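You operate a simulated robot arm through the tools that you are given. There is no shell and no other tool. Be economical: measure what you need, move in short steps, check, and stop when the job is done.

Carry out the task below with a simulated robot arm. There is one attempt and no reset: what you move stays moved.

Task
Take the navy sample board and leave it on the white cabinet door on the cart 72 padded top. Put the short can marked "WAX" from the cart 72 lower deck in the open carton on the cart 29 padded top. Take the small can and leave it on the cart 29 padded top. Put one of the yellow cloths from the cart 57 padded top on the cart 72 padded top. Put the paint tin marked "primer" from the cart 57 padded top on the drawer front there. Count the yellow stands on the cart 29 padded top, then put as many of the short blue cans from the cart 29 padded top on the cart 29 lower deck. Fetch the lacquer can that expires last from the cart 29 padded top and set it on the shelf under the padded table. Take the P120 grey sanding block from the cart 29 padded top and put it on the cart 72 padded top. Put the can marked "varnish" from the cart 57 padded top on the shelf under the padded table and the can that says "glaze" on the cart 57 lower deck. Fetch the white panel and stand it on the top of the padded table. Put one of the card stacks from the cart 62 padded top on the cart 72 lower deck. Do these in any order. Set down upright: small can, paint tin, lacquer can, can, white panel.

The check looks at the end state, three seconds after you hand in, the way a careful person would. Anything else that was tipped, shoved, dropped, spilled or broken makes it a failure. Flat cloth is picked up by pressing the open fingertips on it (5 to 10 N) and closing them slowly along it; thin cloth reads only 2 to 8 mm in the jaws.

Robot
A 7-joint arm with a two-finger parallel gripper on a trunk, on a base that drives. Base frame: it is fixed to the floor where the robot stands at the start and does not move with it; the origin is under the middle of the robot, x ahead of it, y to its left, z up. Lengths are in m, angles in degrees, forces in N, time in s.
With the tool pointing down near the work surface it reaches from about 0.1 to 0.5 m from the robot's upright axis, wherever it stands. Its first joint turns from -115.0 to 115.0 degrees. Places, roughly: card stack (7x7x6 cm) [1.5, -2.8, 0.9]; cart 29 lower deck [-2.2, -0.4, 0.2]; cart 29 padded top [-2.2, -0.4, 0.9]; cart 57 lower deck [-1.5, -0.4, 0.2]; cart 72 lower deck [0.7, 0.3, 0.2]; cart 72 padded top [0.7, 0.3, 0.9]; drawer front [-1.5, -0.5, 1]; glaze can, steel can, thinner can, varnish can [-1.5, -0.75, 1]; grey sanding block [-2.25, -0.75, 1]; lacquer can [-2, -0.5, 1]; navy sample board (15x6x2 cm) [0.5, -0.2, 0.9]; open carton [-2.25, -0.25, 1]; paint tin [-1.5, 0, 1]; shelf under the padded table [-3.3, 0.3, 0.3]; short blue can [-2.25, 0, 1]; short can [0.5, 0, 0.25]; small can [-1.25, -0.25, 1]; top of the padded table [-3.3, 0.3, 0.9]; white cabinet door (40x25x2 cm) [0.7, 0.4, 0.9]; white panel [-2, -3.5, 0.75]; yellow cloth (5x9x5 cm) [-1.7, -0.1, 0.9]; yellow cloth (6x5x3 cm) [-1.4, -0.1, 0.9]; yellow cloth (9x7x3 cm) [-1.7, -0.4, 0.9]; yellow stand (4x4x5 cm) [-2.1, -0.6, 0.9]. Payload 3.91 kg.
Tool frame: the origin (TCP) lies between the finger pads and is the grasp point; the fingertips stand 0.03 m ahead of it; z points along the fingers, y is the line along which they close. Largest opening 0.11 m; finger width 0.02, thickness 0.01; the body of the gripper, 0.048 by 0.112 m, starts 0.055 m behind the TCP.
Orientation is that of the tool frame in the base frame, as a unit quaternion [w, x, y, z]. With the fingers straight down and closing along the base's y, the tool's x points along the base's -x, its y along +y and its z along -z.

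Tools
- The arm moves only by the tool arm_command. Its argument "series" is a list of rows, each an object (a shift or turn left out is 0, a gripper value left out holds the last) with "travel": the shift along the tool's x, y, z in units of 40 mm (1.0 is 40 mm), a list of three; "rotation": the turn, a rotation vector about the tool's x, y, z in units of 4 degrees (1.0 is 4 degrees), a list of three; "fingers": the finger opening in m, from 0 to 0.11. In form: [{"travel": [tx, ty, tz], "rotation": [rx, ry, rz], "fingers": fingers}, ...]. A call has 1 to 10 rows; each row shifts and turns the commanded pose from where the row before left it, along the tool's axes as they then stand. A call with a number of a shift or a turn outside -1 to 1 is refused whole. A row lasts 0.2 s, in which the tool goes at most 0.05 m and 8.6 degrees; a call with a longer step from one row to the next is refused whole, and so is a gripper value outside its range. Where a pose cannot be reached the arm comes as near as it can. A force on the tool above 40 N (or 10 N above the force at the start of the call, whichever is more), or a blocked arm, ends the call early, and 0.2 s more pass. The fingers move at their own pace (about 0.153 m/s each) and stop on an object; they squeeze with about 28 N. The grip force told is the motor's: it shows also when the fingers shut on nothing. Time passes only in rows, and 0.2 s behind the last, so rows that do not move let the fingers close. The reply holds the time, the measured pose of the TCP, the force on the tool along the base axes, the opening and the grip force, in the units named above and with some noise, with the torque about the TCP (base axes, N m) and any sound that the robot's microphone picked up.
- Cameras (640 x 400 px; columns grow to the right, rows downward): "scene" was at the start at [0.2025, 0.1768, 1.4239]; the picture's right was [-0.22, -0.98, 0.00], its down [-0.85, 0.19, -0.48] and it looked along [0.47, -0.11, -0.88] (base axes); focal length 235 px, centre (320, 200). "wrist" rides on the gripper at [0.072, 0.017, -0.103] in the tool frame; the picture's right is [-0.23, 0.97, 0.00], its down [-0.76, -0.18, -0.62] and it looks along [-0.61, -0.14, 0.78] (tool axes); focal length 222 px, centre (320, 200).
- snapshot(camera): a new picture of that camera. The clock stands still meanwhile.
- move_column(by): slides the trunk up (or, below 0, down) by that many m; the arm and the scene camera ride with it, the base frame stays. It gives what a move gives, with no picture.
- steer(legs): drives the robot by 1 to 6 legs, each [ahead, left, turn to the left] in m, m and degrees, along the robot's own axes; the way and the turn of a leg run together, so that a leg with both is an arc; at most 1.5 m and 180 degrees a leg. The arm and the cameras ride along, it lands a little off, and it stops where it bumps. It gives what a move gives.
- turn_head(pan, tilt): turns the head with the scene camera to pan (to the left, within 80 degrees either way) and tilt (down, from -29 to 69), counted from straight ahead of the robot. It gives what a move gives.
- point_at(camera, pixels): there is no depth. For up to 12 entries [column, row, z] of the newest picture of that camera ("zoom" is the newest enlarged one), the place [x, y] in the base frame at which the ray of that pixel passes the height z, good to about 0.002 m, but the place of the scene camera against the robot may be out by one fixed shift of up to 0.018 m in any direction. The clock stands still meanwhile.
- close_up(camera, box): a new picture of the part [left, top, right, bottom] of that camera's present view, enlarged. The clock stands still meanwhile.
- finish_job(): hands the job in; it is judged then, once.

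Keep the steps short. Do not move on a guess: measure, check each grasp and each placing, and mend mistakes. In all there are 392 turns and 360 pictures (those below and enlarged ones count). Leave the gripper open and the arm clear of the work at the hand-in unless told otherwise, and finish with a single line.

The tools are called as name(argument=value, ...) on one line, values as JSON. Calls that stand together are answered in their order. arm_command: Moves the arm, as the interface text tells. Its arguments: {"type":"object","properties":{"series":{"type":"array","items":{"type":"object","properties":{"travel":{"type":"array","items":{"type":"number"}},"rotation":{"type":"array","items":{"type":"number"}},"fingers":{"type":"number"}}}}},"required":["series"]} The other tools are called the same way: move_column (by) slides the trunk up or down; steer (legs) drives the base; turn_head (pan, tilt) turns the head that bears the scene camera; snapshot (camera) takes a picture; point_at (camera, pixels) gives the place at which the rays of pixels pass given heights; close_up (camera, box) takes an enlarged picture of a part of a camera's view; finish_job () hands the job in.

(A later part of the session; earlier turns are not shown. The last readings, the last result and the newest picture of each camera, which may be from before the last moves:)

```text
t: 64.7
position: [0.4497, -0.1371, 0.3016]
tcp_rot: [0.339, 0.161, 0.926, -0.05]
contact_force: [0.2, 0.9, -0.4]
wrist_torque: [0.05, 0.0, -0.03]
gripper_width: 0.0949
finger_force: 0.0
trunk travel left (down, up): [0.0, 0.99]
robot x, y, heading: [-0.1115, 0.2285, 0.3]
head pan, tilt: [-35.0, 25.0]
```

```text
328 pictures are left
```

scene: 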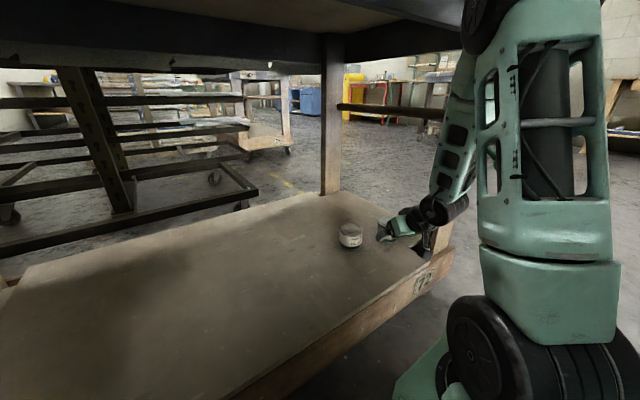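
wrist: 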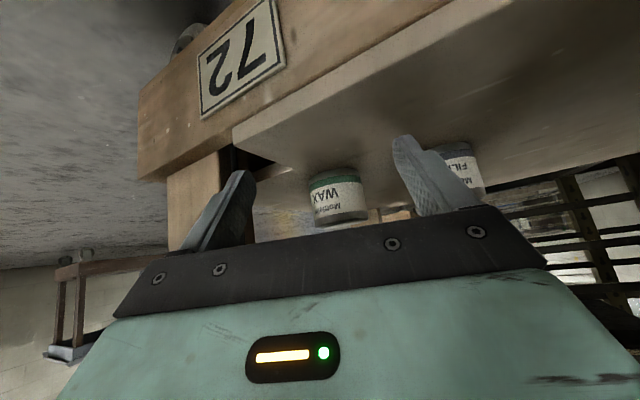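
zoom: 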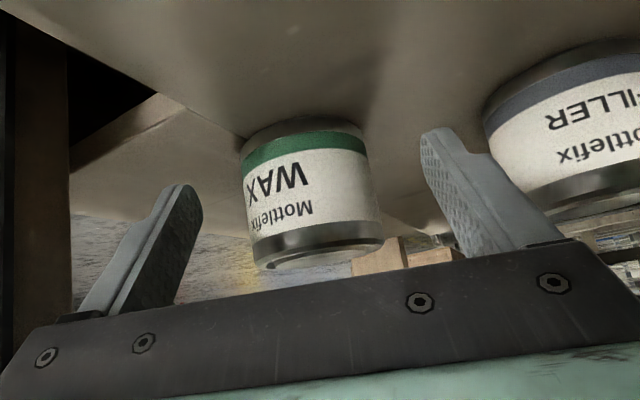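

Before going deeper I'll check the elbow against the table edge.

turn_head(pan=-60, tilt=-5)

snapshot(camera="scene")

point_at(camera="zoom", pixels=[[300, 130, 0.24], [258, 145, 0.24], [368, 130, 0.24], [490, 95, 0.24], [560, 60, 0.24], [325, 255, 0.3]])

```text
t: 65.7
position: [0.4486, -0.138, 0.3002]
tcp_rot: [0.34, 0.162, 0.925, -0.051]
contact_force: [-0.3, -0.3, 1.2]
wrist_torque: [-0.05, 0.02, 0.02]
gripper_width: 0.0949
finger_force: 0.1
trunk travel left (down, up): [0.0, 0.99]
robot x, y, heading: [-0.1115, 0.23, -0.2]
head pan, tilt: [-60.0, -5.0]
```

```text
327 pictures are left
```

scene: 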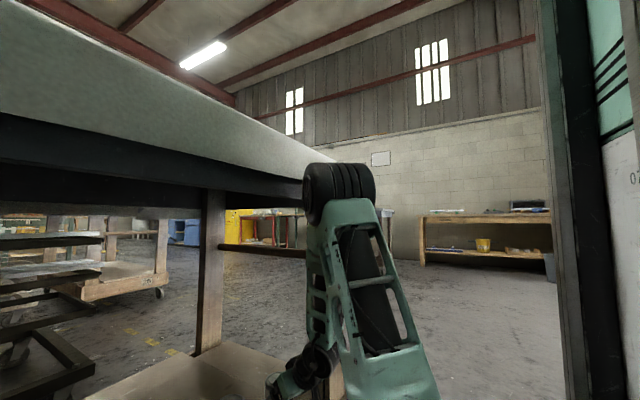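

```text
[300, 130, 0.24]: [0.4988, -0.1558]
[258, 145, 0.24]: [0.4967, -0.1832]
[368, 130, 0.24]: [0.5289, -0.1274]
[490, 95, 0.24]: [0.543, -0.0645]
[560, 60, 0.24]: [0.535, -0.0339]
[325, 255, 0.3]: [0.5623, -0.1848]
```

The elbow is close to the table edge. I'll back the base 0.11 m and then reach in with the arm stretched, which keeps the elbow lower and further back.

steer(legs=[[-0.11, 0.037, 0.2]])

arm_command(series=[{"travel": [-0.766, 0, 0.643]}, {"travel": [-0.766, 0, 0.643]}, {}])

snapshot(camera="scene")

close_up(camera="wrist", box=[130, 80, 530, 280])

```text
t: 66.9
position: [0.338, -0.0996, 0.3015]
tcp_rot: [0.339, 0.16, 0.926, -0.05]
contact_force: [-0.2, 0.3, -0.2]
wrist_torque: [0.05, 0.01, 0.02]
gripper_width: 0.0952
finger_force: 0.0
trunk travel left (down, up): [0.0, 0.99]
robot x, y, heading: [-0.2238, 0.2643, 0.3]
head pan, tilt: [-60.0, -5.0]
```

```text
t: 67.7
position: [0.4152, -0.1262, 0.3023]
tcp_rot: [0.339, 0.159, 0.926, -0.049]
contact_force: [0.0, -0.2, 0.3]
wrist_torque: [0.0, -0.03, 0.01]
gripper_width: 0.095
finger_force: 0.0
trunk travel left (down, up): [0.0, 0.99]
robot x, y, heading: [-0.2216, 0.2647, 0.2]
head pan, tilt: [-60.0, -5.0]
```

```text
326 pictures are left
```

scene: 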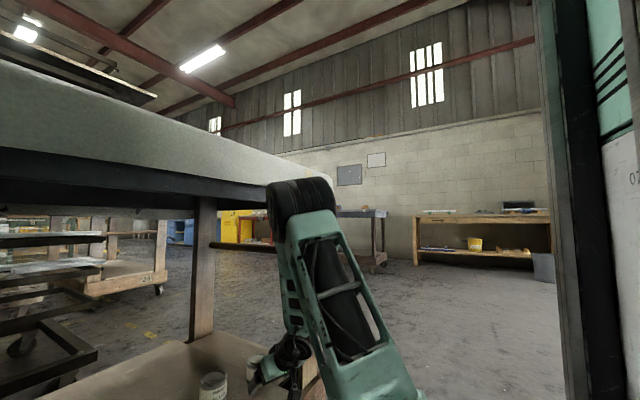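

```text
1.60 times, centred on (330, 180) of wrist
```

zoom: 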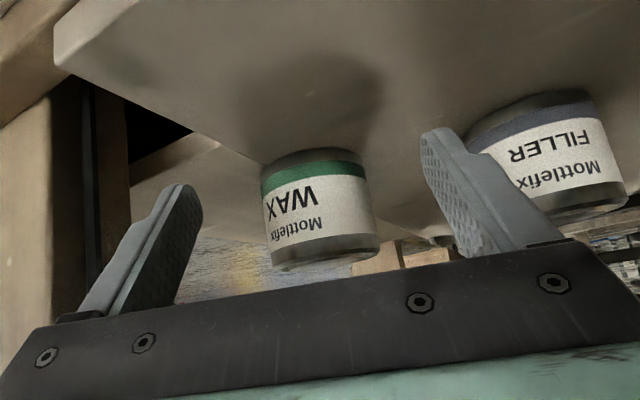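

Elbow is lower now. Continue reaching with a slight descent.

arm_command(series=[{"travel": [-0.67, 0, 0.73]}, {"travel": [-0.67, 0, 0.73]}, {"travel": [-0.4, 0, 0.55]}, {}])

close_up(camera="wrist", box=[130, 80, 530, 280])

snapshot(camera="scene")

```text
t: 68.7
position: [0.5133, -0.1584, 0.2846]
tcp_rot: [0.34, 0.16, 0.926, -0.05]
contact_force: [0.2, 0.4, -0.1]
wrist_torque: [-0.02, -0.01, 0.01]
gripper_width: 0.0951
finger_force: 0.0
trunk travel left (down, up): [0.0, 0.99]
robot x, y, heading: [-0.2246, 0.2642, 0.1]
head pan, tilt: [-60.0, -5.0]
```

```text
1.60 times, centred on (330, 180) of wrist
```

zoom: 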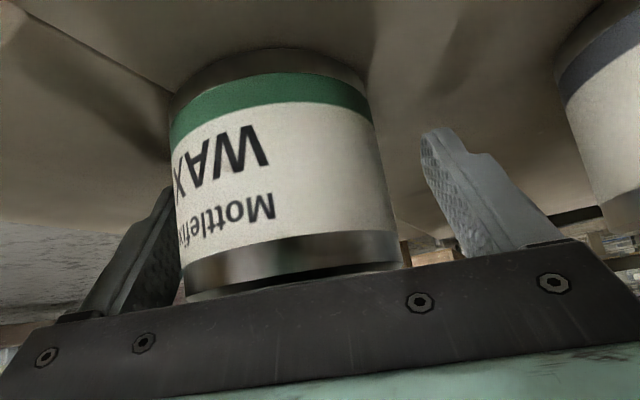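

```text
323 pictures are left
```

scene: 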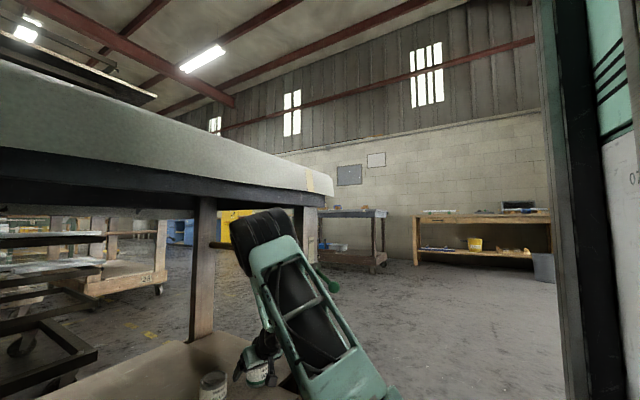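

Can is between the fingers, slightly to the right. I'll shift 7 mm right, move on 6 mm, and close.

arm_command(series=[{"travel": [-0.1, -0.18, 0.12]}, {"fingers": 0.07}, {"fingers": 0.03}, {"fingers": 0.03}, {"fingers": 0.03}])

close_up(camera="wrist", box=[130, 80, 530, 280])

```text
t: 69.9
position: [0.5164, -0.1678, 0.2833]
tcp_rot: [0.339, 0.16, 0.926, -0.051]
contact_force: [1.4, -0.2, 0.4]
wrist_torque: [-0.06, -0.01, 0.02]
gripper_width: 0.0653
finger_force: 27.7
trunk travel left (down, up): [0.0, 0.99]
robot x, y, heading: [-0.2227, 0.2615, 0.4]
head pan, tilt: [-60.0, -5.0]
```

```text
1.60 times, centred on (330, 180) of wrist
```

zoom: 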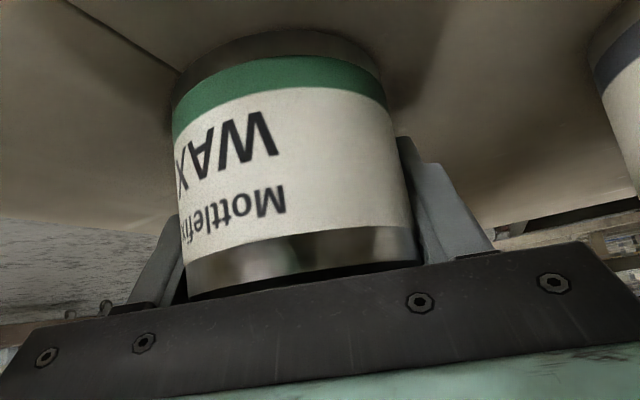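

Gripped at 65 mm. I'll lift 3 cm and retract along the same line.

arm_command(series=[{"travel": [-0.24, 0, -0.28]}, {"travel": [-0.24, 0, -0.28]}, {"travel": [0.766, 0, -0.643]}, {"travel": [0.766, 0, -0.643]}, {"travel": [0.766, 0, -0.643]}, {"travel": [0.766, 0, -0.643]}, {"travel": [0.5, 0, -0.42]}, {}])

close_up(camera="wrist", box=[130, 80, 530, 280])

```text
t: 71.7
position: [0.3404, -0.1068, 0.3117]
tcp_rot: [0.339, 0.16, 0.926, -0.05]
contact_force: [0.3, -0.3, -2.2]
wrist_torque: [-0.02, -0.06, 0.0]
gripper_width: 0.0648
finger_force: 28.6
trunk travel left (down, up): [0.0, 0.99]
robot x, y, heading: [-0.2232, 0.2693, 0.1]
head pan, tilt: [-60.0, -5.0]
```

```text
1.60 times, centred on (330, 180) of wrist
```

zoom: 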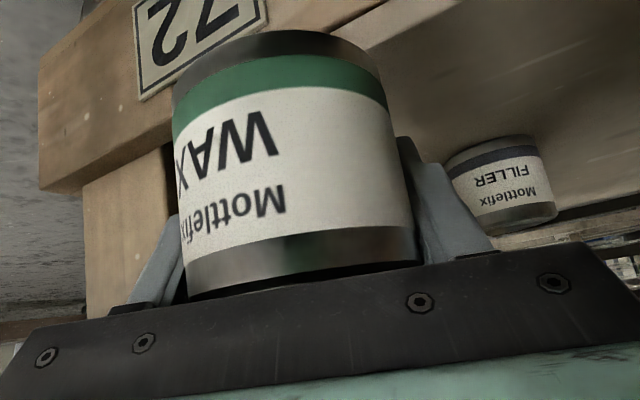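

The can is out and held. I'll back off, raise the trunk, and survey toward carts 57 and 29.

steer(legs=[[-0.4, 0.2, 0]])

move_column(by=0.4)

move_column(by=0.4)

steer(legs=[[0, 0, 90]])

turn_head(pan=75, tilt=25)

snapshot(camera="scene")

```text
t: 74.4
position: [-0.0549, 0.0898, 0.3124]
tcp_rot: [0.339, 0.162, 0.926, -0.05]
contact_force: [-0.3, 0.4, -1.9]
wrist_torque: [-0.02, -0.03, 0.0]
gripper_width: 0.0649
finger_force: 28.2
trunk travel left (down, up): [0.0, 0.99]
robot x, y, heading: [-0.6163, 0.4648, -0.2]
head pan, tilt: [-60.0, -5.0]
```

```text
t: 78.2
position: [-0.0562, 0.0892, 0.712]
tcp_rot: [0.338, 0.162, 0.926, -0.05]
contact_force: [0.1, 0.1, -3.1]
wrist_torque: [-0.03, -0.04, 0.03]
gripper_width: 0.0649
finger_force: 28.6
trunk travel left (down, up): [-0.4, 0.59]
robot x, y, heading: [-0.6184, 0.4645, -0.3]
head pan, tilt: [-60.0, -5.0]
```

```text
t: 82.0
position: [-0.0553, 0.0903, 1.1123]
tcp_rot: [0.339, 0.163, 0.925, -0.051]
contact_force: [-0.9, -0.6, -3.1]
wrist_torque: [-0.04, -0.07, 0.02]
gripper_width: 0.0653
finger_force: 28.3
trunk travel left (down, up): [-0.8, 0.19]
robot x, y, heading: [-0.6161, 0.4631, -0.1]
head pan, tilt: [-60.0, -5.0]
```

```text
t: 86.2
position: [-0.2253, 1.0136, 1.1112]
tcp_rot: [0.279, -0.527, 0.778, 0.2]
contact_force: [0.0, -0.1, -2.6]
wrist_torque: [0.05, 0.01, 0.0]
gripper_width: 0.0651
finger_force: 28.0
trunk travel left (down, up): [-0.8, 0.19]
robot x, y, heading: [-0.6189, 0.4655, 87.6]
head pan, tilt: [-60.0, -5.0]
```

```text
t: 88.3
position: [-0.2259, 1.0128, 1.1117]
tcp_rot: [0.28, -0.526, 0.778, 0.2]
contact_force: [0.2, -0.4, -2.5]
wrist_torque: [0.05, -0.02, -0.01]
gripper_width: 0.065
finger_force: 27.7
trunk travel left (down, up): [-0.8, 0.19]
robot x, y, heading: [-0.6161, 0.464, 87.9]
head pan, tilt: [75.0, 25.0]
```

```text
320 pictures are left
```

scene: 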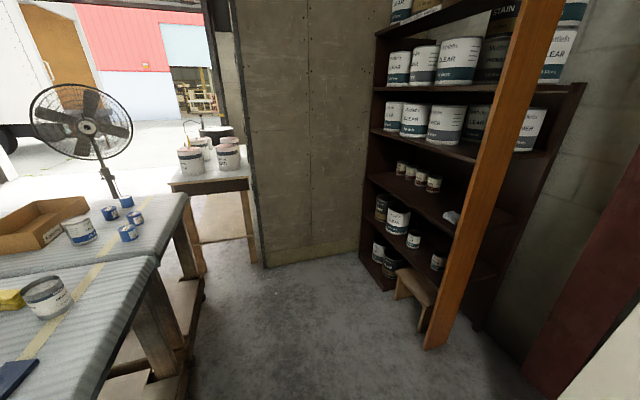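

point_at(camera="scene", pixels=[[430, 348, 0.0], [398, 290, 0.0], [265, 268, 0.0], [412, 328, 0.0], [158, 262, 0.888], [190, 200, 0.888], [145, 260, 0.888], [45, 310, 0.9], [82, 230, 0.9], [128, 232, 0.9], [195, 270, 0.0], [245, 170, 0.8]])

turn_head(pan=80, tilt=45)

snapshot(camera="scene")

```text
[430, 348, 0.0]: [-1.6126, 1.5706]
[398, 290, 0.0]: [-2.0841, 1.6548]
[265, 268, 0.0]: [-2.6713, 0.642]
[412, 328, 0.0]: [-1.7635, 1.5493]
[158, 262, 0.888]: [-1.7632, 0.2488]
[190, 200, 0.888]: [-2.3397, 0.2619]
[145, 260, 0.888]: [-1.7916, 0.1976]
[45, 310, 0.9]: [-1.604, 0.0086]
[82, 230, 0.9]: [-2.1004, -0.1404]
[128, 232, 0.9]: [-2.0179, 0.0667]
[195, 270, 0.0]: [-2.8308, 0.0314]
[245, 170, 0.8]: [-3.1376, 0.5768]
```

```text
t: 89.2
position: [-0.2261, 1.0138, 1.1132]
tcp_rot: [0.279, -0.526, 0.778, 0.199]
contact_force: [-0.5, -0.5, -2.3]
wrist_torque: [0.04, -0.01, 0.03]
gripper_width: 0.0651
finger_force: 27.8
trunk travel left (down, up): [-0.8, 0.19]
robot x, y, heading: [-0.6195, 0.4636, 87.9]
head pan, tilt: [80.0, 45.0]
```

```text
319 pictures are left
```

scene: 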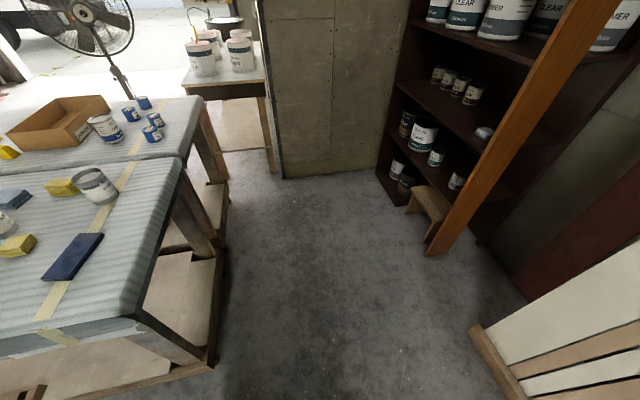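

point_at(camera="scene", pixels=[[272, 172, 0.0], [188, 87, 0.85], [268, 80, 0.85], [188, 157, 0.888], [208, 97, 0.888], [137, 315, 0.888], [105, 97, 0.95], [45, 150, 0.95], [95, 195, 0.888], [225, 360, 0.0], [230, 185, 0.0], [285, 178, 0.0]])

turn_head(pan=80, tilt=10)

steer(legs=[[0, 0, 80]])

snapshot(camera="scene")

```text
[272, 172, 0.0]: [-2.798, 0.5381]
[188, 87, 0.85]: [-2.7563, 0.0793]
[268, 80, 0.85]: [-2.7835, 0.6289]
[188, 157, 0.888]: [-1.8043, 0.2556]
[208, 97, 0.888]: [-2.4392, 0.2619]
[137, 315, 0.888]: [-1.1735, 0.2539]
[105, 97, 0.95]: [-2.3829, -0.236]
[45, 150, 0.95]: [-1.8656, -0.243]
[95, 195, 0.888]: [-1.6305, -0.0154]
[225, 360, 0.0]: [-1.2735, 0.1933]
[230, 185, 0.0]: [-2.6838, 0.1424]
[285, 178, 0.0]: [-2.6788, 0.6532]
```

```text
t: 90.2
position: [-0.2267, 1.0139, 1.1125]
tcp_rot: [0.28, -0.526, 0.778, 0.199]
contact_force: [-0.6, -0.2, -3.0]
wrist_torque: [0.02, -0.05, -0.01]
gripper_width: 0.0652
finger_force: 27.8
trunk travel left (down, up): [-0.8, 0.19]
robot x, y, heading: [-0.6163, 0.462, 87.6]
head pan, tilt: [80.0, 10.0]
```

```text
t: 94.0
position: [-1.0803, 0.9579, 1.1118]
tcp_rot: [-0.09, 0.9, -0.269, -0.331]
contact_force: [0.1, 0.0, -2.8]
wrist_torque: [0.0, 0.02, 0.03]
gripper_width: 0.0652
finger_force: 28.0
trunk travel left (down, up): [-0.8, 0.19]
robot x, y, heading: [-0.617, 0.4652, 166.7]
head pan, tilt: [80.0, 10.0]
```

```text
318 pictures are left
```

scene: 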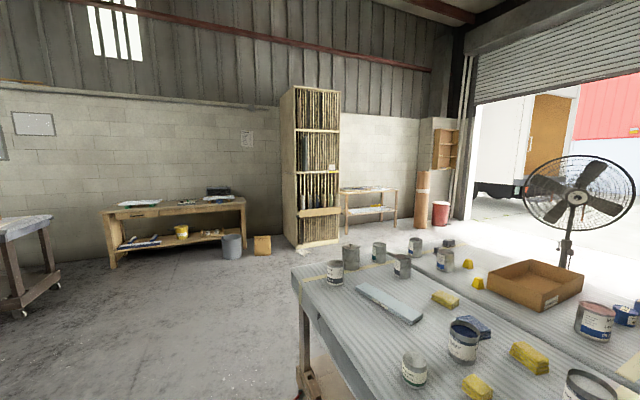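

point_at(camera="scene", pixels=[[487, 270, 0.97], [530, 258, 0.97], [583, 275, 0.97], [543, 295, 0.97], [543, 310, 0.89], [568, 268, 0.0], [411, 239, 0.888], [290, 268, 0.888], [440, 240, 0.888], [620, 300, 0.95]])

close_up(camera="scene", box=[280, 220, 640, 400])

```text
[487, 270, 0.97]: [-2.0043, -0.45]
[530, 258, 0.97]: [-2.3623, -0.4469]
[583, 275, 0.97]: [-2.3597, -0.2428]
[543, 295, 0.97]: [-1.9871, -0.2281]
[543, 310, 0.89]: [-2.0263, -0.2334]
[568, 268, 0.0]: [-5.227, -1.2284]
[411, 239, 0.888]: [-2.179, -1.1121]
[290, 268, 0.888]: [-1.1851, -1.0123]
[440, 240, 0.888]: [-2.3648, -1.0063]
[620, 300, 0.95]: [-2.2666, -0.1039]
```

```text
1.78 times, centred on (460, 310) of scene
```

zoom: 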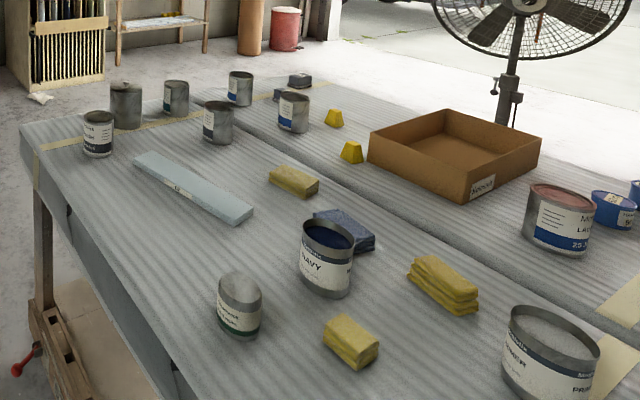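

The carton sits at x -2.36..-1.99, y -0.45..-0.23, and it's best reached from cart 29's west side. I'll go around the south of the carts, starting with the turn to heading 0.

steer(legs=[[0, 0, -167]])

turn_head(pan=-80, tilt=30)

snapshot(camera="scene")

```text
t: 101.2
position: [-0.0627, 0.08, 1.1125]
tcp_rot: [0.338, 0.171, 0.924, -0.054]
contact_force: [-0.5, -0.5, -2.2]
wrist_torque: [-0.06, -0.02, 0.01]
gripper_width: 0.065
finger_force: 28.3
trunk travel left (down, up): [-0.8, 0.19]
robot x, y, heading: [-0.6177, 0.4658, -1.5]
head pan, tilt: [80.0, 10.0]
```

```text
t: 103.7
position: [-0.0616, 0.0803, 1.1118]
tcp_rot: [0.339, 0.17, 0.924, -0.053]
contact_force: [1.1, -0.3, -3.2]
wrist_torque: [0.0, -0.06, -0.02]
gripper_width: 0.065
finger_force: 28.1
trunk travel left (down, up): [-0.8, 0.19]
robot x, y, heading: [-0.6182, 0.4666, -1.4]
head pan, tilt: [-80.0, 30.0]
```

```text
316 pictures are left
```

scene: 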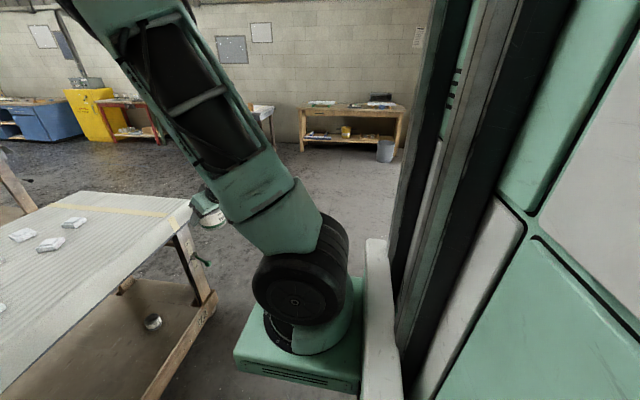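

The way south is clear. I'll drive south, then west behind the carts.

steer(legs=[[0, -1.1, 1.4], [0, -1.1, 0], [-1.2, 0, 0], [-1.1, 0, 0]])

turn_head(pan=80, tilt=35)

snapshot(camera="scene")

turn_head(pan=30, tilt=35)

snapshot(camera="scene")

```text
t: 125.4
position: [-2.3468, -2.1123, 1.1114]
tcp_rot: [0.339, 0.153, 0.927, -0.047]
contact_force: [0.7, 0.5, -1.7]
wrist_torque: [0.0, -0.05, 0.03]
gripper_width: 0.0651
finger_force: 28.4
trunk travel left (down, up): [-0.8, 0.19]
robot x, y, heading: [-2.9132, -1.75, 0.8]
head pan, tilt: [-80.0, 30.0]
```

```text
t: 127.9
position: [-2.3459, -2.1124, 1.1123]
tcp_rot: [0.34, 0.153, 0.927, -0.048]
contact_force: [-0.6, -1.3, -3.0]
wrist_torque: [-0.01, -0.05, 0.0]
gripper_width: 0.065
finger_force: 27.7
trunk travel left (down, up): [-0.8, 0.19]
robot x, y, heading: [-2.9144, -1.7467, 0.9]
head pan, tilt: [80.0, 35.0]
```

```text
315 pictures are left
```

scene: 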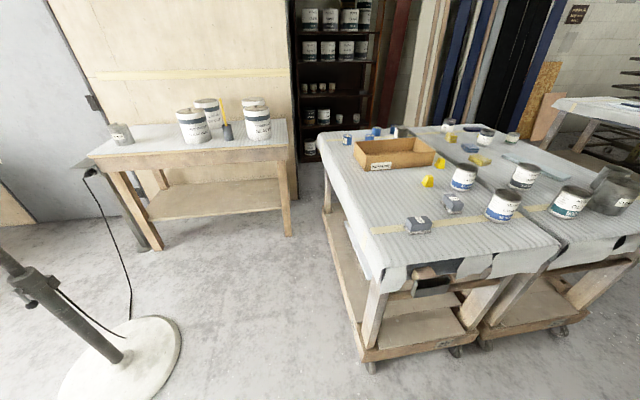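

```text
t: 129.1
position: [-2.3453, -2.1125, 1.1111]
tcp_rot: [0.34, 0.153, 0.927, -0.047]
contact_force: [0.0, -0.9, -2.7]
wrist_torque: [0.0, -0.05, 0.02]
gripper_width: 0.0649
finger_force: 28.2
trunk travel left (down, up): [-0.8, 0.19]
robot x, y, heading: [-2.9154, -1.7487, 1.0]
head pan, tilt: [30.0, 35.0]
```

```text
314 pictures are left
```

scene: 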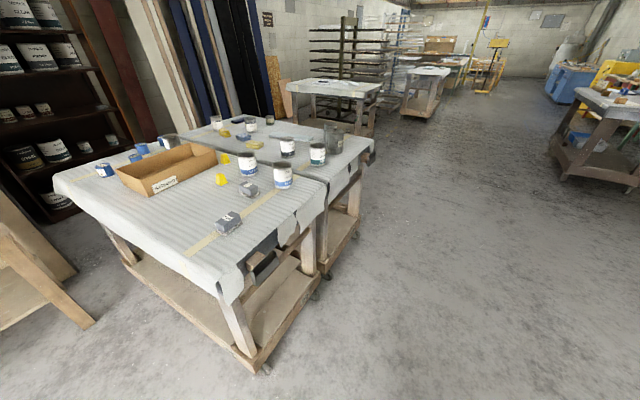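

turn_head(pan=80, tilt=35)

close_up(camera="scene", box=[320, 110, 640, 310])

snapshot(camera="scene")

point_at(camera="scene", pixels=[[370, 365, 0.0], [290, 236, 0.0], [155, 250, 0.0], [182, 335, 0.0], [130, 318, 0.0], [325, 212, 0.1], [380, 285, 0.85], [320, 160, 0.86], [90, 158, 0.85], [290, 145, 0.85], [150, 218, 0.3], [280, 208, 0.3]])

```text
t: 130.2
position: [-2.3446, -2.1129, 1.1118]
tcp_rot: [0.339, 0.154, 0.927, -0.048]
contact_force: [-0.3, -0.3, -2.1]
wrist_torque: [-0.04, -0.05, 0.04]
gripper_width: 0.0651
finger_force: 27.5
trunk travel left (down, up): [-0.8, 0.19]
robot x, y, heading: [-2.9116, -1.7502, 0.8]
head pan, tilt: [80.0, 35.0]
```

```text
2.00 times, centred on (480, 210) of scene
```

zoom: 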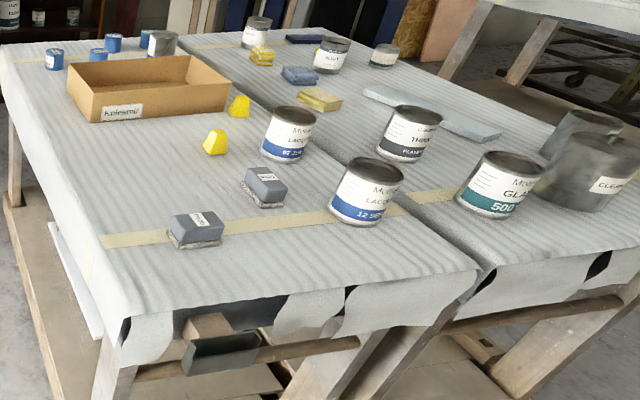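

```text
312 pictures are left
```

scene: 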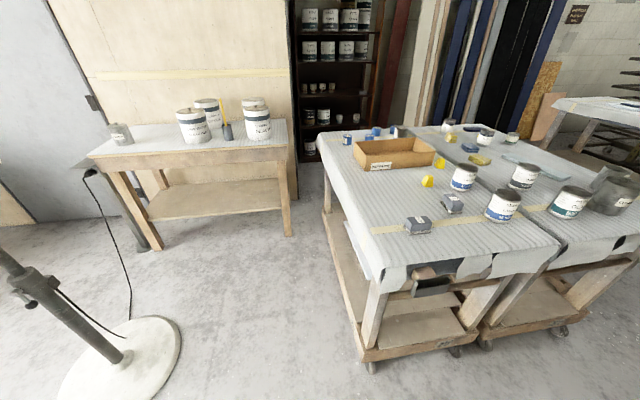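

```text
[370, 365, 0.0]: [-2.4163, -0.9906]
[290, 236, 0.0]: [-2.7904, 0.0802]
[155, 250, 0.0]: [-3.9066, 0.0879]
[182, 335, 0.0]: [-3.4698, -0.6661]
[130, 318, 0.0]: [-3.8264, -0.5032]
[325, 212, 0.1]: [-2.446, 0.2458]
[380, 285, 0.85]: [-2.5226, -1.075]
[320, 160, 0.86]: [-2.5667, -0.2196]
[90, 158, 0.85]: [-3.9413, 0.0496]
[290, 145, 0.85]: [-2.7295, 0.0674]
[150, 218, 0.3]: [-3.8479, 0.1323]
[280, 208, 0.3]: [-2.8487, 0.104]
```

Useful view: two yellow stands so far. I'll zoom in on the labels of the lacquer cans and sanding blocks.

close_up(camera="scene", box=[440, 155, 600, 235])

close_up(camera="scene", box=[395, 180, 475, 240])

close_up(camera="scene", box=[335, 115, 455, 195])

```text
4.00 times, centred on (520, 195) of scene
```

zoom: 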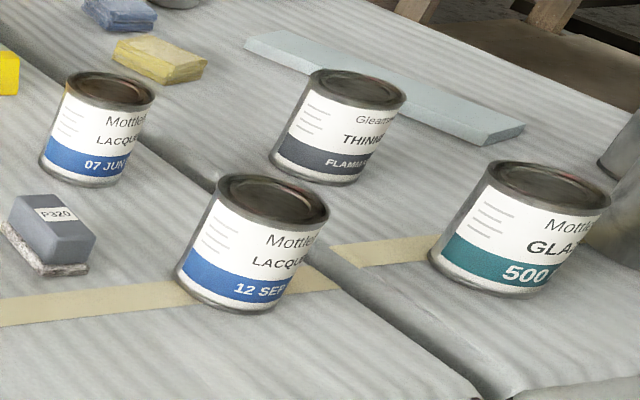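

```text
6.67 times, centred on (435, 210) of scene
```

zoom: 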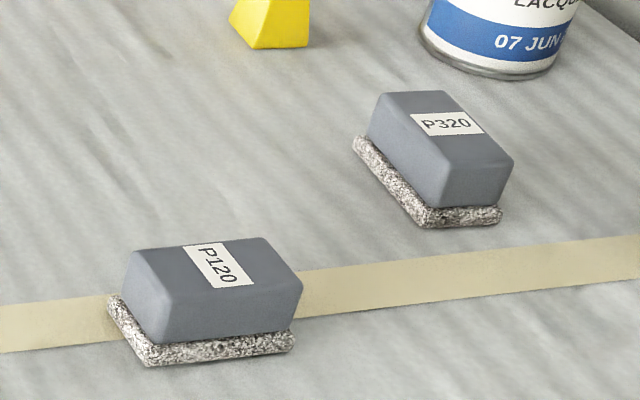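

```text
5.00 times, centred on (395, 155) of scene
```

zoom: 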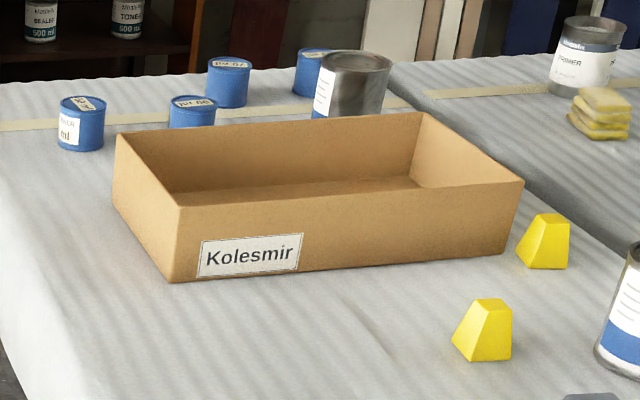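

P120 is the nearer block. Lacquers read 07 JUN and 12 SEP, and the third is hidden behind the carton. I'll raise the trunk and slide to the west side of cart 29.

move_column(by=0.15)

steer(legs=[[0.1, 1.25, -0.8]])

turn_head(pan=0, tilt=50)

snapshot(camera="scene")

```text
t: 132.0
position: [-2.3445, -2.1121, 1.2626]
tcp_rot: [0.34, 0.154, 0.927, -0.048]
contact_force: [0.1, 0.6, -1.6]
wrist_torque: [-0.02, -0.05, 0.01]
gripper_width: 0.0649
finger_force: 27.5
trunk travel left (down, up): [-0.95, 0.04]
robot x, y, heading: [-2.9142, -1.7503, 1.1]
head pan, tilt: [80.0, 35.0]
```

```text
t: 138.3
position: [-2.2667, -0.8702, 1.2604]
tcp_rot: [0.34, 0.154, 0.927, -0.047]
contact_force: [-0.7, 0.1, -2.0]
wrist_torque: [-0.02, -0.07, 0.01]
gripper_width: 0.065
finger_force: 27.4
trunk travel left (down, up): [-0.95, 0.04]
robot x, y, heading: [-2.8344, -0.5036, 0.8]
head pan, tilt: [80.0, 35.0]
```

```text
t: 139.8
position: [-2.2663, -0.8697, 1.2625]
tcp_rot: [0.34, 0.154, 0.927, -0.048]
contact_force: [-0.2, 0.8, -3.3]
wrist_torque: [0.01, -0.05, -0.02]
gripper_width: 0.0649
finger_force: 27.7
trunk travel left (down, up): [-0.95, 0.04]
robot x, y, heading: [-2.835, -0.5062, 0.7]
head pan, tilt: [0.0, 50.0]
```

```text
308 pictures are left
```

scene: 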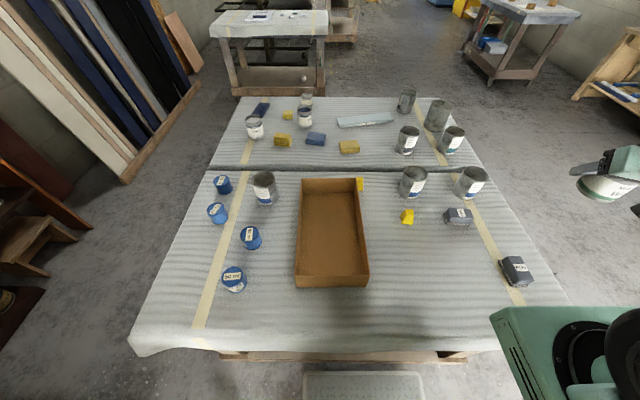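

Excellent overview. I'll zoom in on the blue cans, the third lacquer and the carton.

close_up(camera="scene", box=[190, 160, 310, 300])

close_up(camera="scene", box=[340, 150, 540, 290])

point_at(camera="scene", pixels=[[296, 278, 0.97], [369, 278, 0.97], [302, 180, 0.97], [357, 180, 0.97], [318, 262, 0.89], [516, 268, 0.93], [264, 176, 1.0], [413, 168, 1.0], [470, 172, 1.0], [250, 231, 0.95], [233, 271, 0.95], [217, 208, 0.95]])

```text
2.86 times, centred on (250, 230) of scene
```

zoom: 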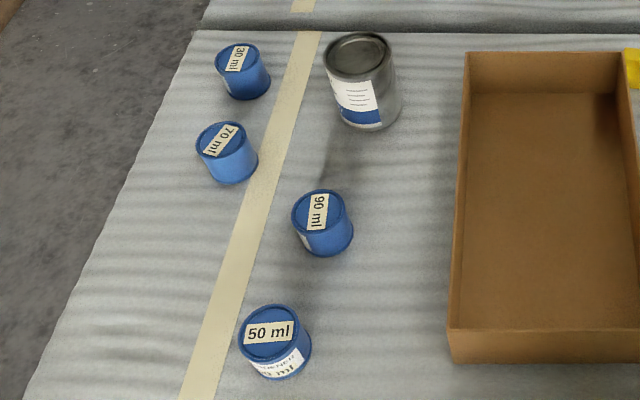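

```text
2.86 times, centred on (440, 220) of scene
```

zoom: 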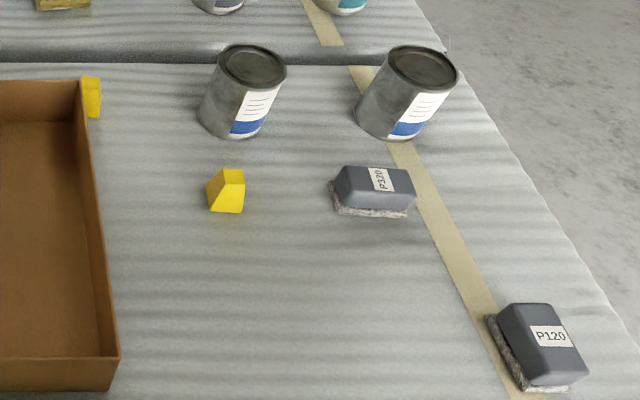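

```text
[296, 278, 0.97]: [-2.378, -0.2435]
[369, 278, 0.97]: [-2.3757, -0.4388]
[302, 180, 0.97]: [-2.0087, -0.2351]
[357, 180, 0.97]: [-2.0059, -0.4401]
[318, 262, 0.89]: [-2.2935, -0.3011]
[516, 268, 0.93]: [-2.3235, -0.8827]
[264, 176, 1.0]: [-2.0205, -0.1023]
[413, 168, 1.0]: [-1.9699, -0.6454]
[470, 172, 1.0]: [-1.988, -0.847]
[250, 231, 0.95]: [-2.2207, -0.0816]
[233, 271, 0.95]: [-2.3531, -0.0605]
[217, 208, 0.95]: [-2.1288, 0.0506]
```

Two yellow stands are confirmed, so two blue cans will go to the lower deck. I'll place WAX in the carton: drive to (-2.76,-0.36), then swing the arm left.

steer(legs=[[0.075, 0.14, -0.7]])

arm_command(series=[{"travel": [0.143, 1, -0.12]}, {"travel": [0.143, 1, -0.12]}, {"travel": [0.143, 1, -0.12]}, {"travel": [0.143, 1, -0.12]}, {"travel": [0.143, 1, -0.12]}, {"travel": [0.143, 1, -0.12]}, {"travel": [0.143, 1, -0.12]}, {"travel": [0.143, 1, -0.12]}, {"travel": [0.143, 1, -0.12]}, {"travel": [0.143, 1, -0.12]}])

snapshot(camera="wrist")

snapshot(camera="scene")

```text
t: 140.8
position: [-2.2383, -0.8161, 1.261]
tcp_rot: [0.34, 0.157, 0.926, -0.049]
contact_force: [0.6, 0.2, -3.2]
wrist_torque: [-0.02, -0.04, -0.01]
gripper_width: 0.0649
finger_force: 28.0
trunk travel left (down, up): [-0.95, 0.04]
robot x, y, heading: [-2.8054, -0.4479, 0.4]
head pan, tilt: [0.0, 50.0]
stopped in leg 1: the robot was blocked; the commanded pose is now the measured one
```

```text
t: 143.0
position: [-2.1484, -0.4474, 1.2735]
tcp_rot: [0.34, 0.178, 0.922, -0.062]
contact_force: [-0.1, 0.2, -2.9]
wrist_torque: [-0.05, -0.05, -0.01]
gripper_width: 0.0648
finger_force: 28.0
out of reach, approached as far as the arm can: row 2, 3, 4
trunk travel left (down, up): [-0.95, 0.04]
robot x, y, heading: [-2.8028, -0.4523, 0.6]
head pan, tilt: [0.0, 50.0]
```

```text
305 pictures are left
```

wrist: 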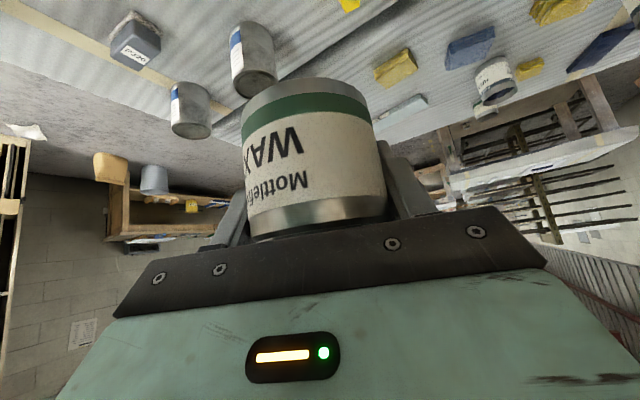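

```text
304 pictures are left
```

scene: 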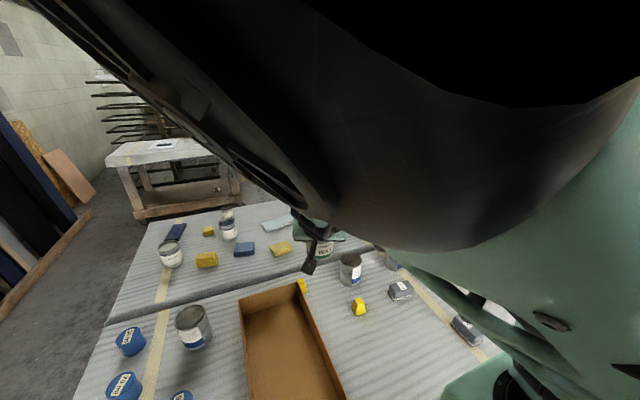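

The base was blocked. I'll look down-left and at the front to find out by what.

turn_head(pan=75, tilt=60)

snapshot(camera="scene")

turn_head(pan=0, tilt=69)

snapshot(camera="scene")

```text
t: 144.5
position: [-2.1475, -0.4448, 1.2725]
tcp_rot: [0.339, 0.175, 0.922, -0.059]
contact_force: [-0.5, -0.2, -3.1]
wrist_torque: [0.01, -0.03, 0.0]
gripper_width: 0.0649
finger_force: 27.9
trunk travel left (down, up): [-0.95, 0.04]
robot x, y, heading: [-2.8083, -0.4495, 0.4]
head pan, tilt: [75.0, 60.0]
```

```text
303 pictures are left
```

scene: 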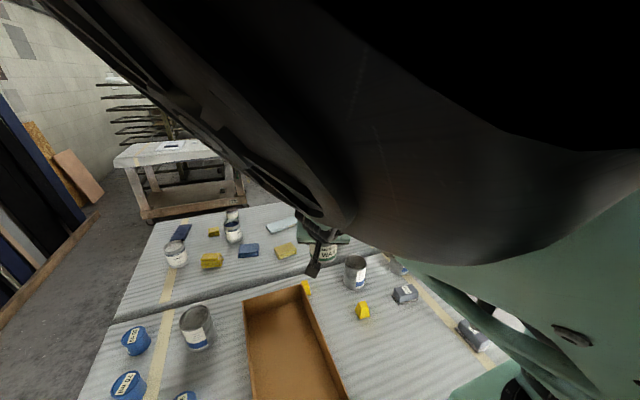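

```text
t: 146.0
position: [-2.1478, -0.4429, 1.2724]
tcp_rot: [0.339, 0.175, 0.922, -0.059]
contact_force: [-0.1, 0.2, -2.2]
wrist_torque: [0.01, -0.05, 0.0]
gripper_width: 0.0652
finger_force: 27.9
trunk travel left (down, up): [-0.95, 0.04]
robot x, y, heading: [-2.8022, -0.4491, 0.6]
head pan, tilt: [0.0, 68.8]
```

```text
302 pictures are left
```

scene: 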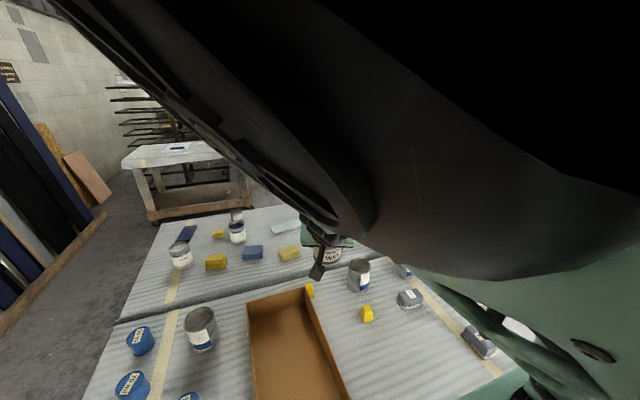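

The arm's elbow is right up against the head. I'll swing the arm back right to clear it.

arm_command(series=[{"travel": [-0.1, -1, 0]}, {"travel": [-0.1, -1, 0]}, {"travel": [-0.1, -1, 0]}, {"travel": [0, -1, 0]}, {"travel": [0, -1, 0]}, {"travel": [0, -1, 0]}, {}])

snapshot(camera="scene")

```text
t: 147.6
position: [-2.1882, -0.6529, 1.2847]
tcp_rot: [0.339, 0.155, 0.927, -0.048]
contact_force: [-0.7, -0.4, -2.0]
wrist_torque: [-0.03, -0.07, 0.01]
gripper_width: 0.065
finger_force: 28.2
out of reach, approached as far as the arm can: row 4, 5, 6
trunk travel left (down, up): [-0.95, 0.04]
robot x, y, heading: [-2.805, -0.4502, 0.5]
head pan, tilt: [0.0, 68.8]
```

```text
301 pictures are left
```

scene: 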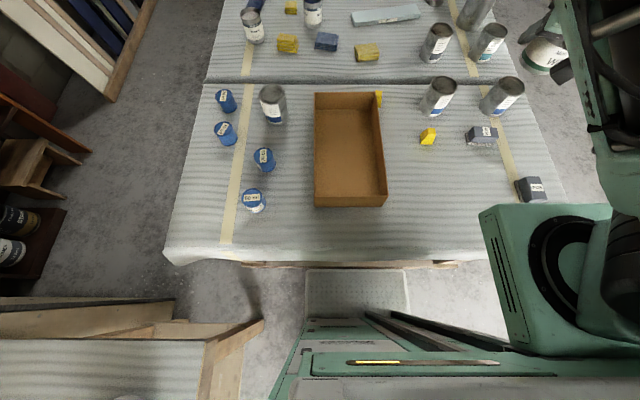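

The footplate just touches cart 29's lower beam. I'll back off 2 cm. I also need the tool yawed to the left to reach the carton comfortably, turning about the vertical so the can stays upright.

steer(legs=[[-0.02, 0, 0]])

arm_command(series=[{"rotation": [-0.643, 0, -0.766]}, {"rotation": [-0.643, 0, -0.766]}, {"rotation": [-0.643, 0, -0.766]}, {"rotation": [-0.643, 0, -0.766]}, {"rotation": [-0.643, 0, -0.766]}, {"rotation": [-0.643, 0, -0.766]}, {"rotation": [-0.643, 0, -0.766]}, {"rotation": [-0.643, 0, -0.766]}, {}])

snapshot(camera="scene")

```text
t: 148.4
position: [-2.2082, -0.6525, 1.2854]
tcp_rot: [0.339, 0.155, 0.927, -0.047]
contact_force: [-0.7, 0.1, -3.0]
wrist_torque: [0.01, -0.01, 0.01]
gripper_width: 0.0651
finger_force: 27.8
trunk travel left (down, up): [-0.95, 0.04]
robot x, y, heading: [-2.8241, -0.4539, 0.6]
head pan, tilt: [0.0, 68.8]
```

```text
t: 150.4
position: [-2.209, -0.6533, 1.2852]
tcp_rot: [0.343, -0.106, 0.932, 0.046]
contact_force: [-0.3, 0.6, -3.1]
wrist_torque: [0.04, -0.07, 0.02]
gripper_width: 0.065
finger_force: 27.8
trunk travel left (down, up): [-0.95, 0.04]
robot x, y, heading: [-2.8278, -0.4491, 0.4]
head pan, tilt: [0.0, 68.8]
```

```text
300 pictures are left
```

scene: 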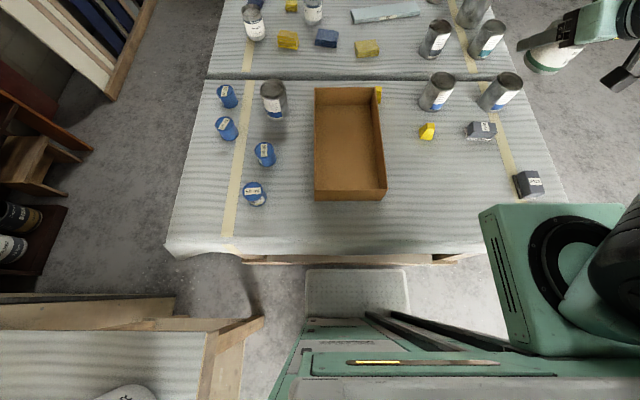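

arm_command(series=[{"travel": [0.031, 0.841, 0.518]}, {"travel": [0.031, 0.841, 0.518]}, {"travel": [0.031, 0.841, 0.518]}, {"travel": [0.031, 0.841, 0.518]}, {"travel": [0.031, 0.841, 0.518]}, {"travel": [0.031, 0.841, 0.518]}, {"travel": [0.031, 0.841, 0.518]}, {"travel": [0.031, 0.841, 0.518]}, {"travel": [0.031, 0.841, 0.518]}, {}])

snapshot(camera="scene")

snapshot(camera="wrist")

```text
t: 152.6
position: [-2.1679, -0.3297, 1.1393]
tcp_rot: [0.343, -0.106, 0.932, 0.046]
contact_force: [0.8, 0.2, -3.3]
wrist_torque: [0.02, -0.03, 0.01]
gripper_width: 0.0649
finger_force: 27.6
trunk travel left (down, up): [-0.95, 0.04]
robot x, y, heading: [-2.8248, -0.4491, 0.9]
head pan, tilt: [0.0, 68.8]
```

```text
299 pictures are left
```

scene: 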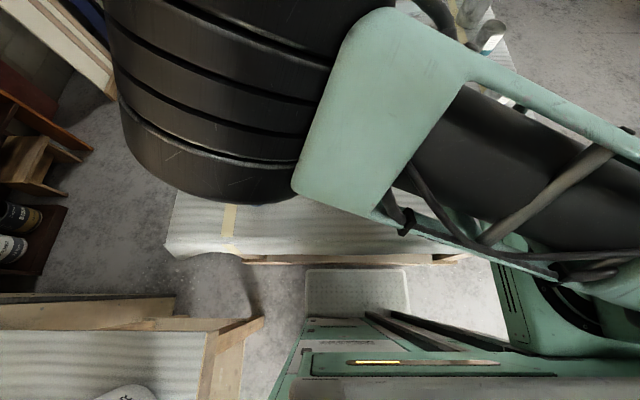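

```text
298 pictures are left
```

wrist: 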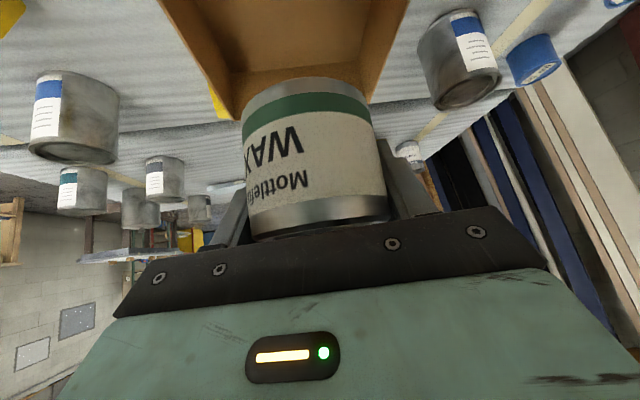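

Over the carton. I'll descend in two parts.

arm_command(series=[{"travel": [0.643, 0, 0.766]}, {"travel": [0.643, 0, 0.766]}, {"travel": [0.643, 0, 0.766]}, {"travel": [0.643, 0, 0.766]}, {}])

snapshot(camera="wrist")

snapshot(camera="scene")

```text
t: 153.8
position: [-2.1684, -0.3287, 0.9784]
tcp_rot: [0.343, -0.106, 0.932, 0.047]
contact_force: [0.1, 0.8, -2.6]
wrist_torque: [0.02, -0.04, -0.02]
gripper_width: 0.0653
finger_force: 28.0
trunk travel left (down, up): [-0.95, 0.04]
robot x, y, heading: [-2.8272, -0.4482, 0.6]
head pan, tilt: [0.0, 68.8]
```

```text
297 pictures are left
```

wrist: 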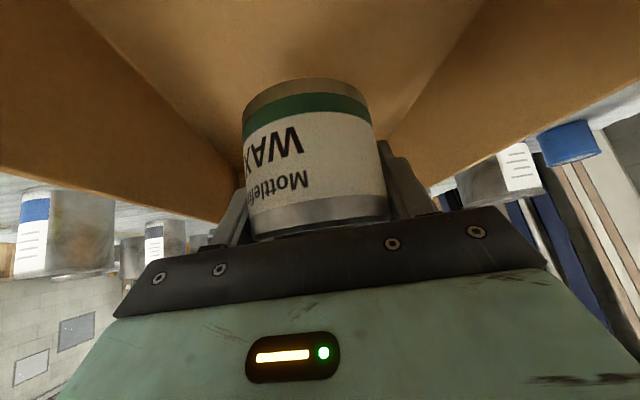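

```text
296 pictures are left
```

scene: 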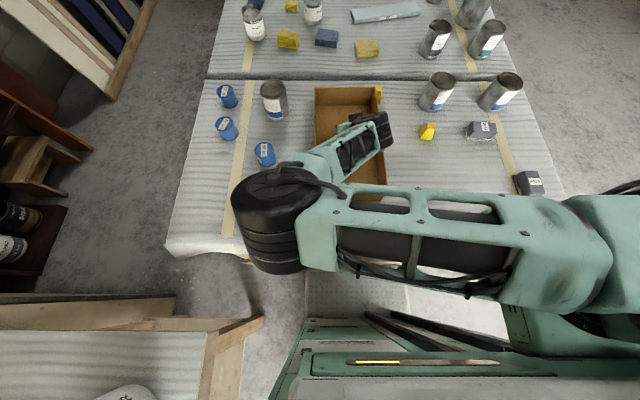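

The can is inside the carton and clear of the walls. I'll lower slowly to contact.

arm_command(series=[{"travel": [0.32, 0, 0.383]}, {"travel": [0.16, 0, 0.19]}, {"travel": [0.1, 0, 0.12]}, {"travel": [0.08, 0, 0.096]}, {"travel": [0.08, 0, 0.096]}, {}])

```text
t: 155.2
position: [-2.167, -0.3271, 0.9332]
tcp_rot: [0.344, -0.106, 0.932, 0.047]
contact_force: [0.1, 0.4, -2.5]
wrist_torque: [0.02, -0.01, -0.02]
gripper_width: 0.0652
finger_force: 28.0
trunk travel left (down, up): [-0.95, 0.04]
robot x, y, heading: [-2.8276, -0.4497, 0.6]
head pan, tilt: [0.0, 68.8]
```

arm_command(series=[{"travel": [0.06, 0, 0.077]}, {"travel": [0.06, 0, 0.077]}, {"travel": [0.06, 0, 0.077]}, {"travel": [0.06, 0, 0.077]}, {}])

```text
t: 156.4
position: [-2.1647, -0.3269, 0.9238]
tcp_rot: [0.348, -0.105, 0.93, 0.045]
contact_force: [-4.0, -1.2, 16.2]
wrist_torque: [-0.59, 0.42, -0.17]
gripper_width: 0.0651
finger_force: 28.1
trunk travel left (down, up): [-0.95, 0.04]
robot x, y, heading: [-2.825, -0.4505, 0.5]
head pan, tilt: [0.0, 68.8]
stopped in row 5: the force on the tool passed its limit at 41 N (the readings are from after the stop); the commanded pose is now the measured one
```

Contact made. I'll release and rise straight up.

arm_command(series=[{"travel": [-0.04, 0, -0.05], "fingers": 0.085}, {"fingers": 0.085}, {"travel": [-0.3, 0, -0.36]}, {"travel": [-0.643, 0, -0.766]}, {"travel": [-0.643, 0, -0.766]}, {"travel": [-0.643, 0, -0.766]}, {"travel": [-0.643, 0, -0.766]}, {}])

snapshot(camera="wrist")

```text
t: 158.2
position: [-2.1688, -0.3285, 1.1037]
tcp_rot: [0.347, -0.104, 0.931, 0.045]
contact_force: [0.5, 1.0, 0.0]
wrist_torque: [0.01, -0.01, -0.01]
gripper_width: 0.0847
finger_force: 0.2
trunk travel left (down, up): [-0.95, 0.04]
robot x, y, heading: [-2.828, -0.4508, 0.9]
head pan, tilt: [0.0, 68.8]
```

```text
295 pictures are left
```

wrist: 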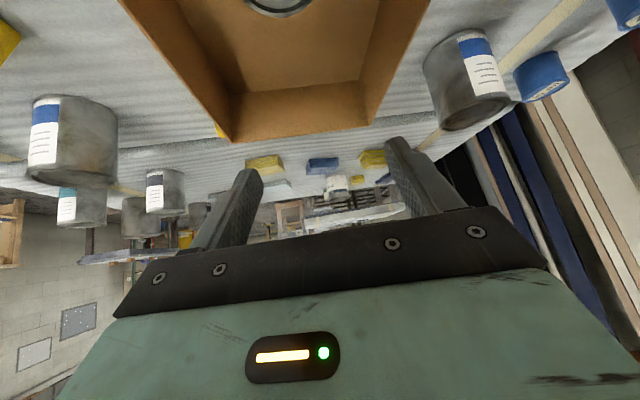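

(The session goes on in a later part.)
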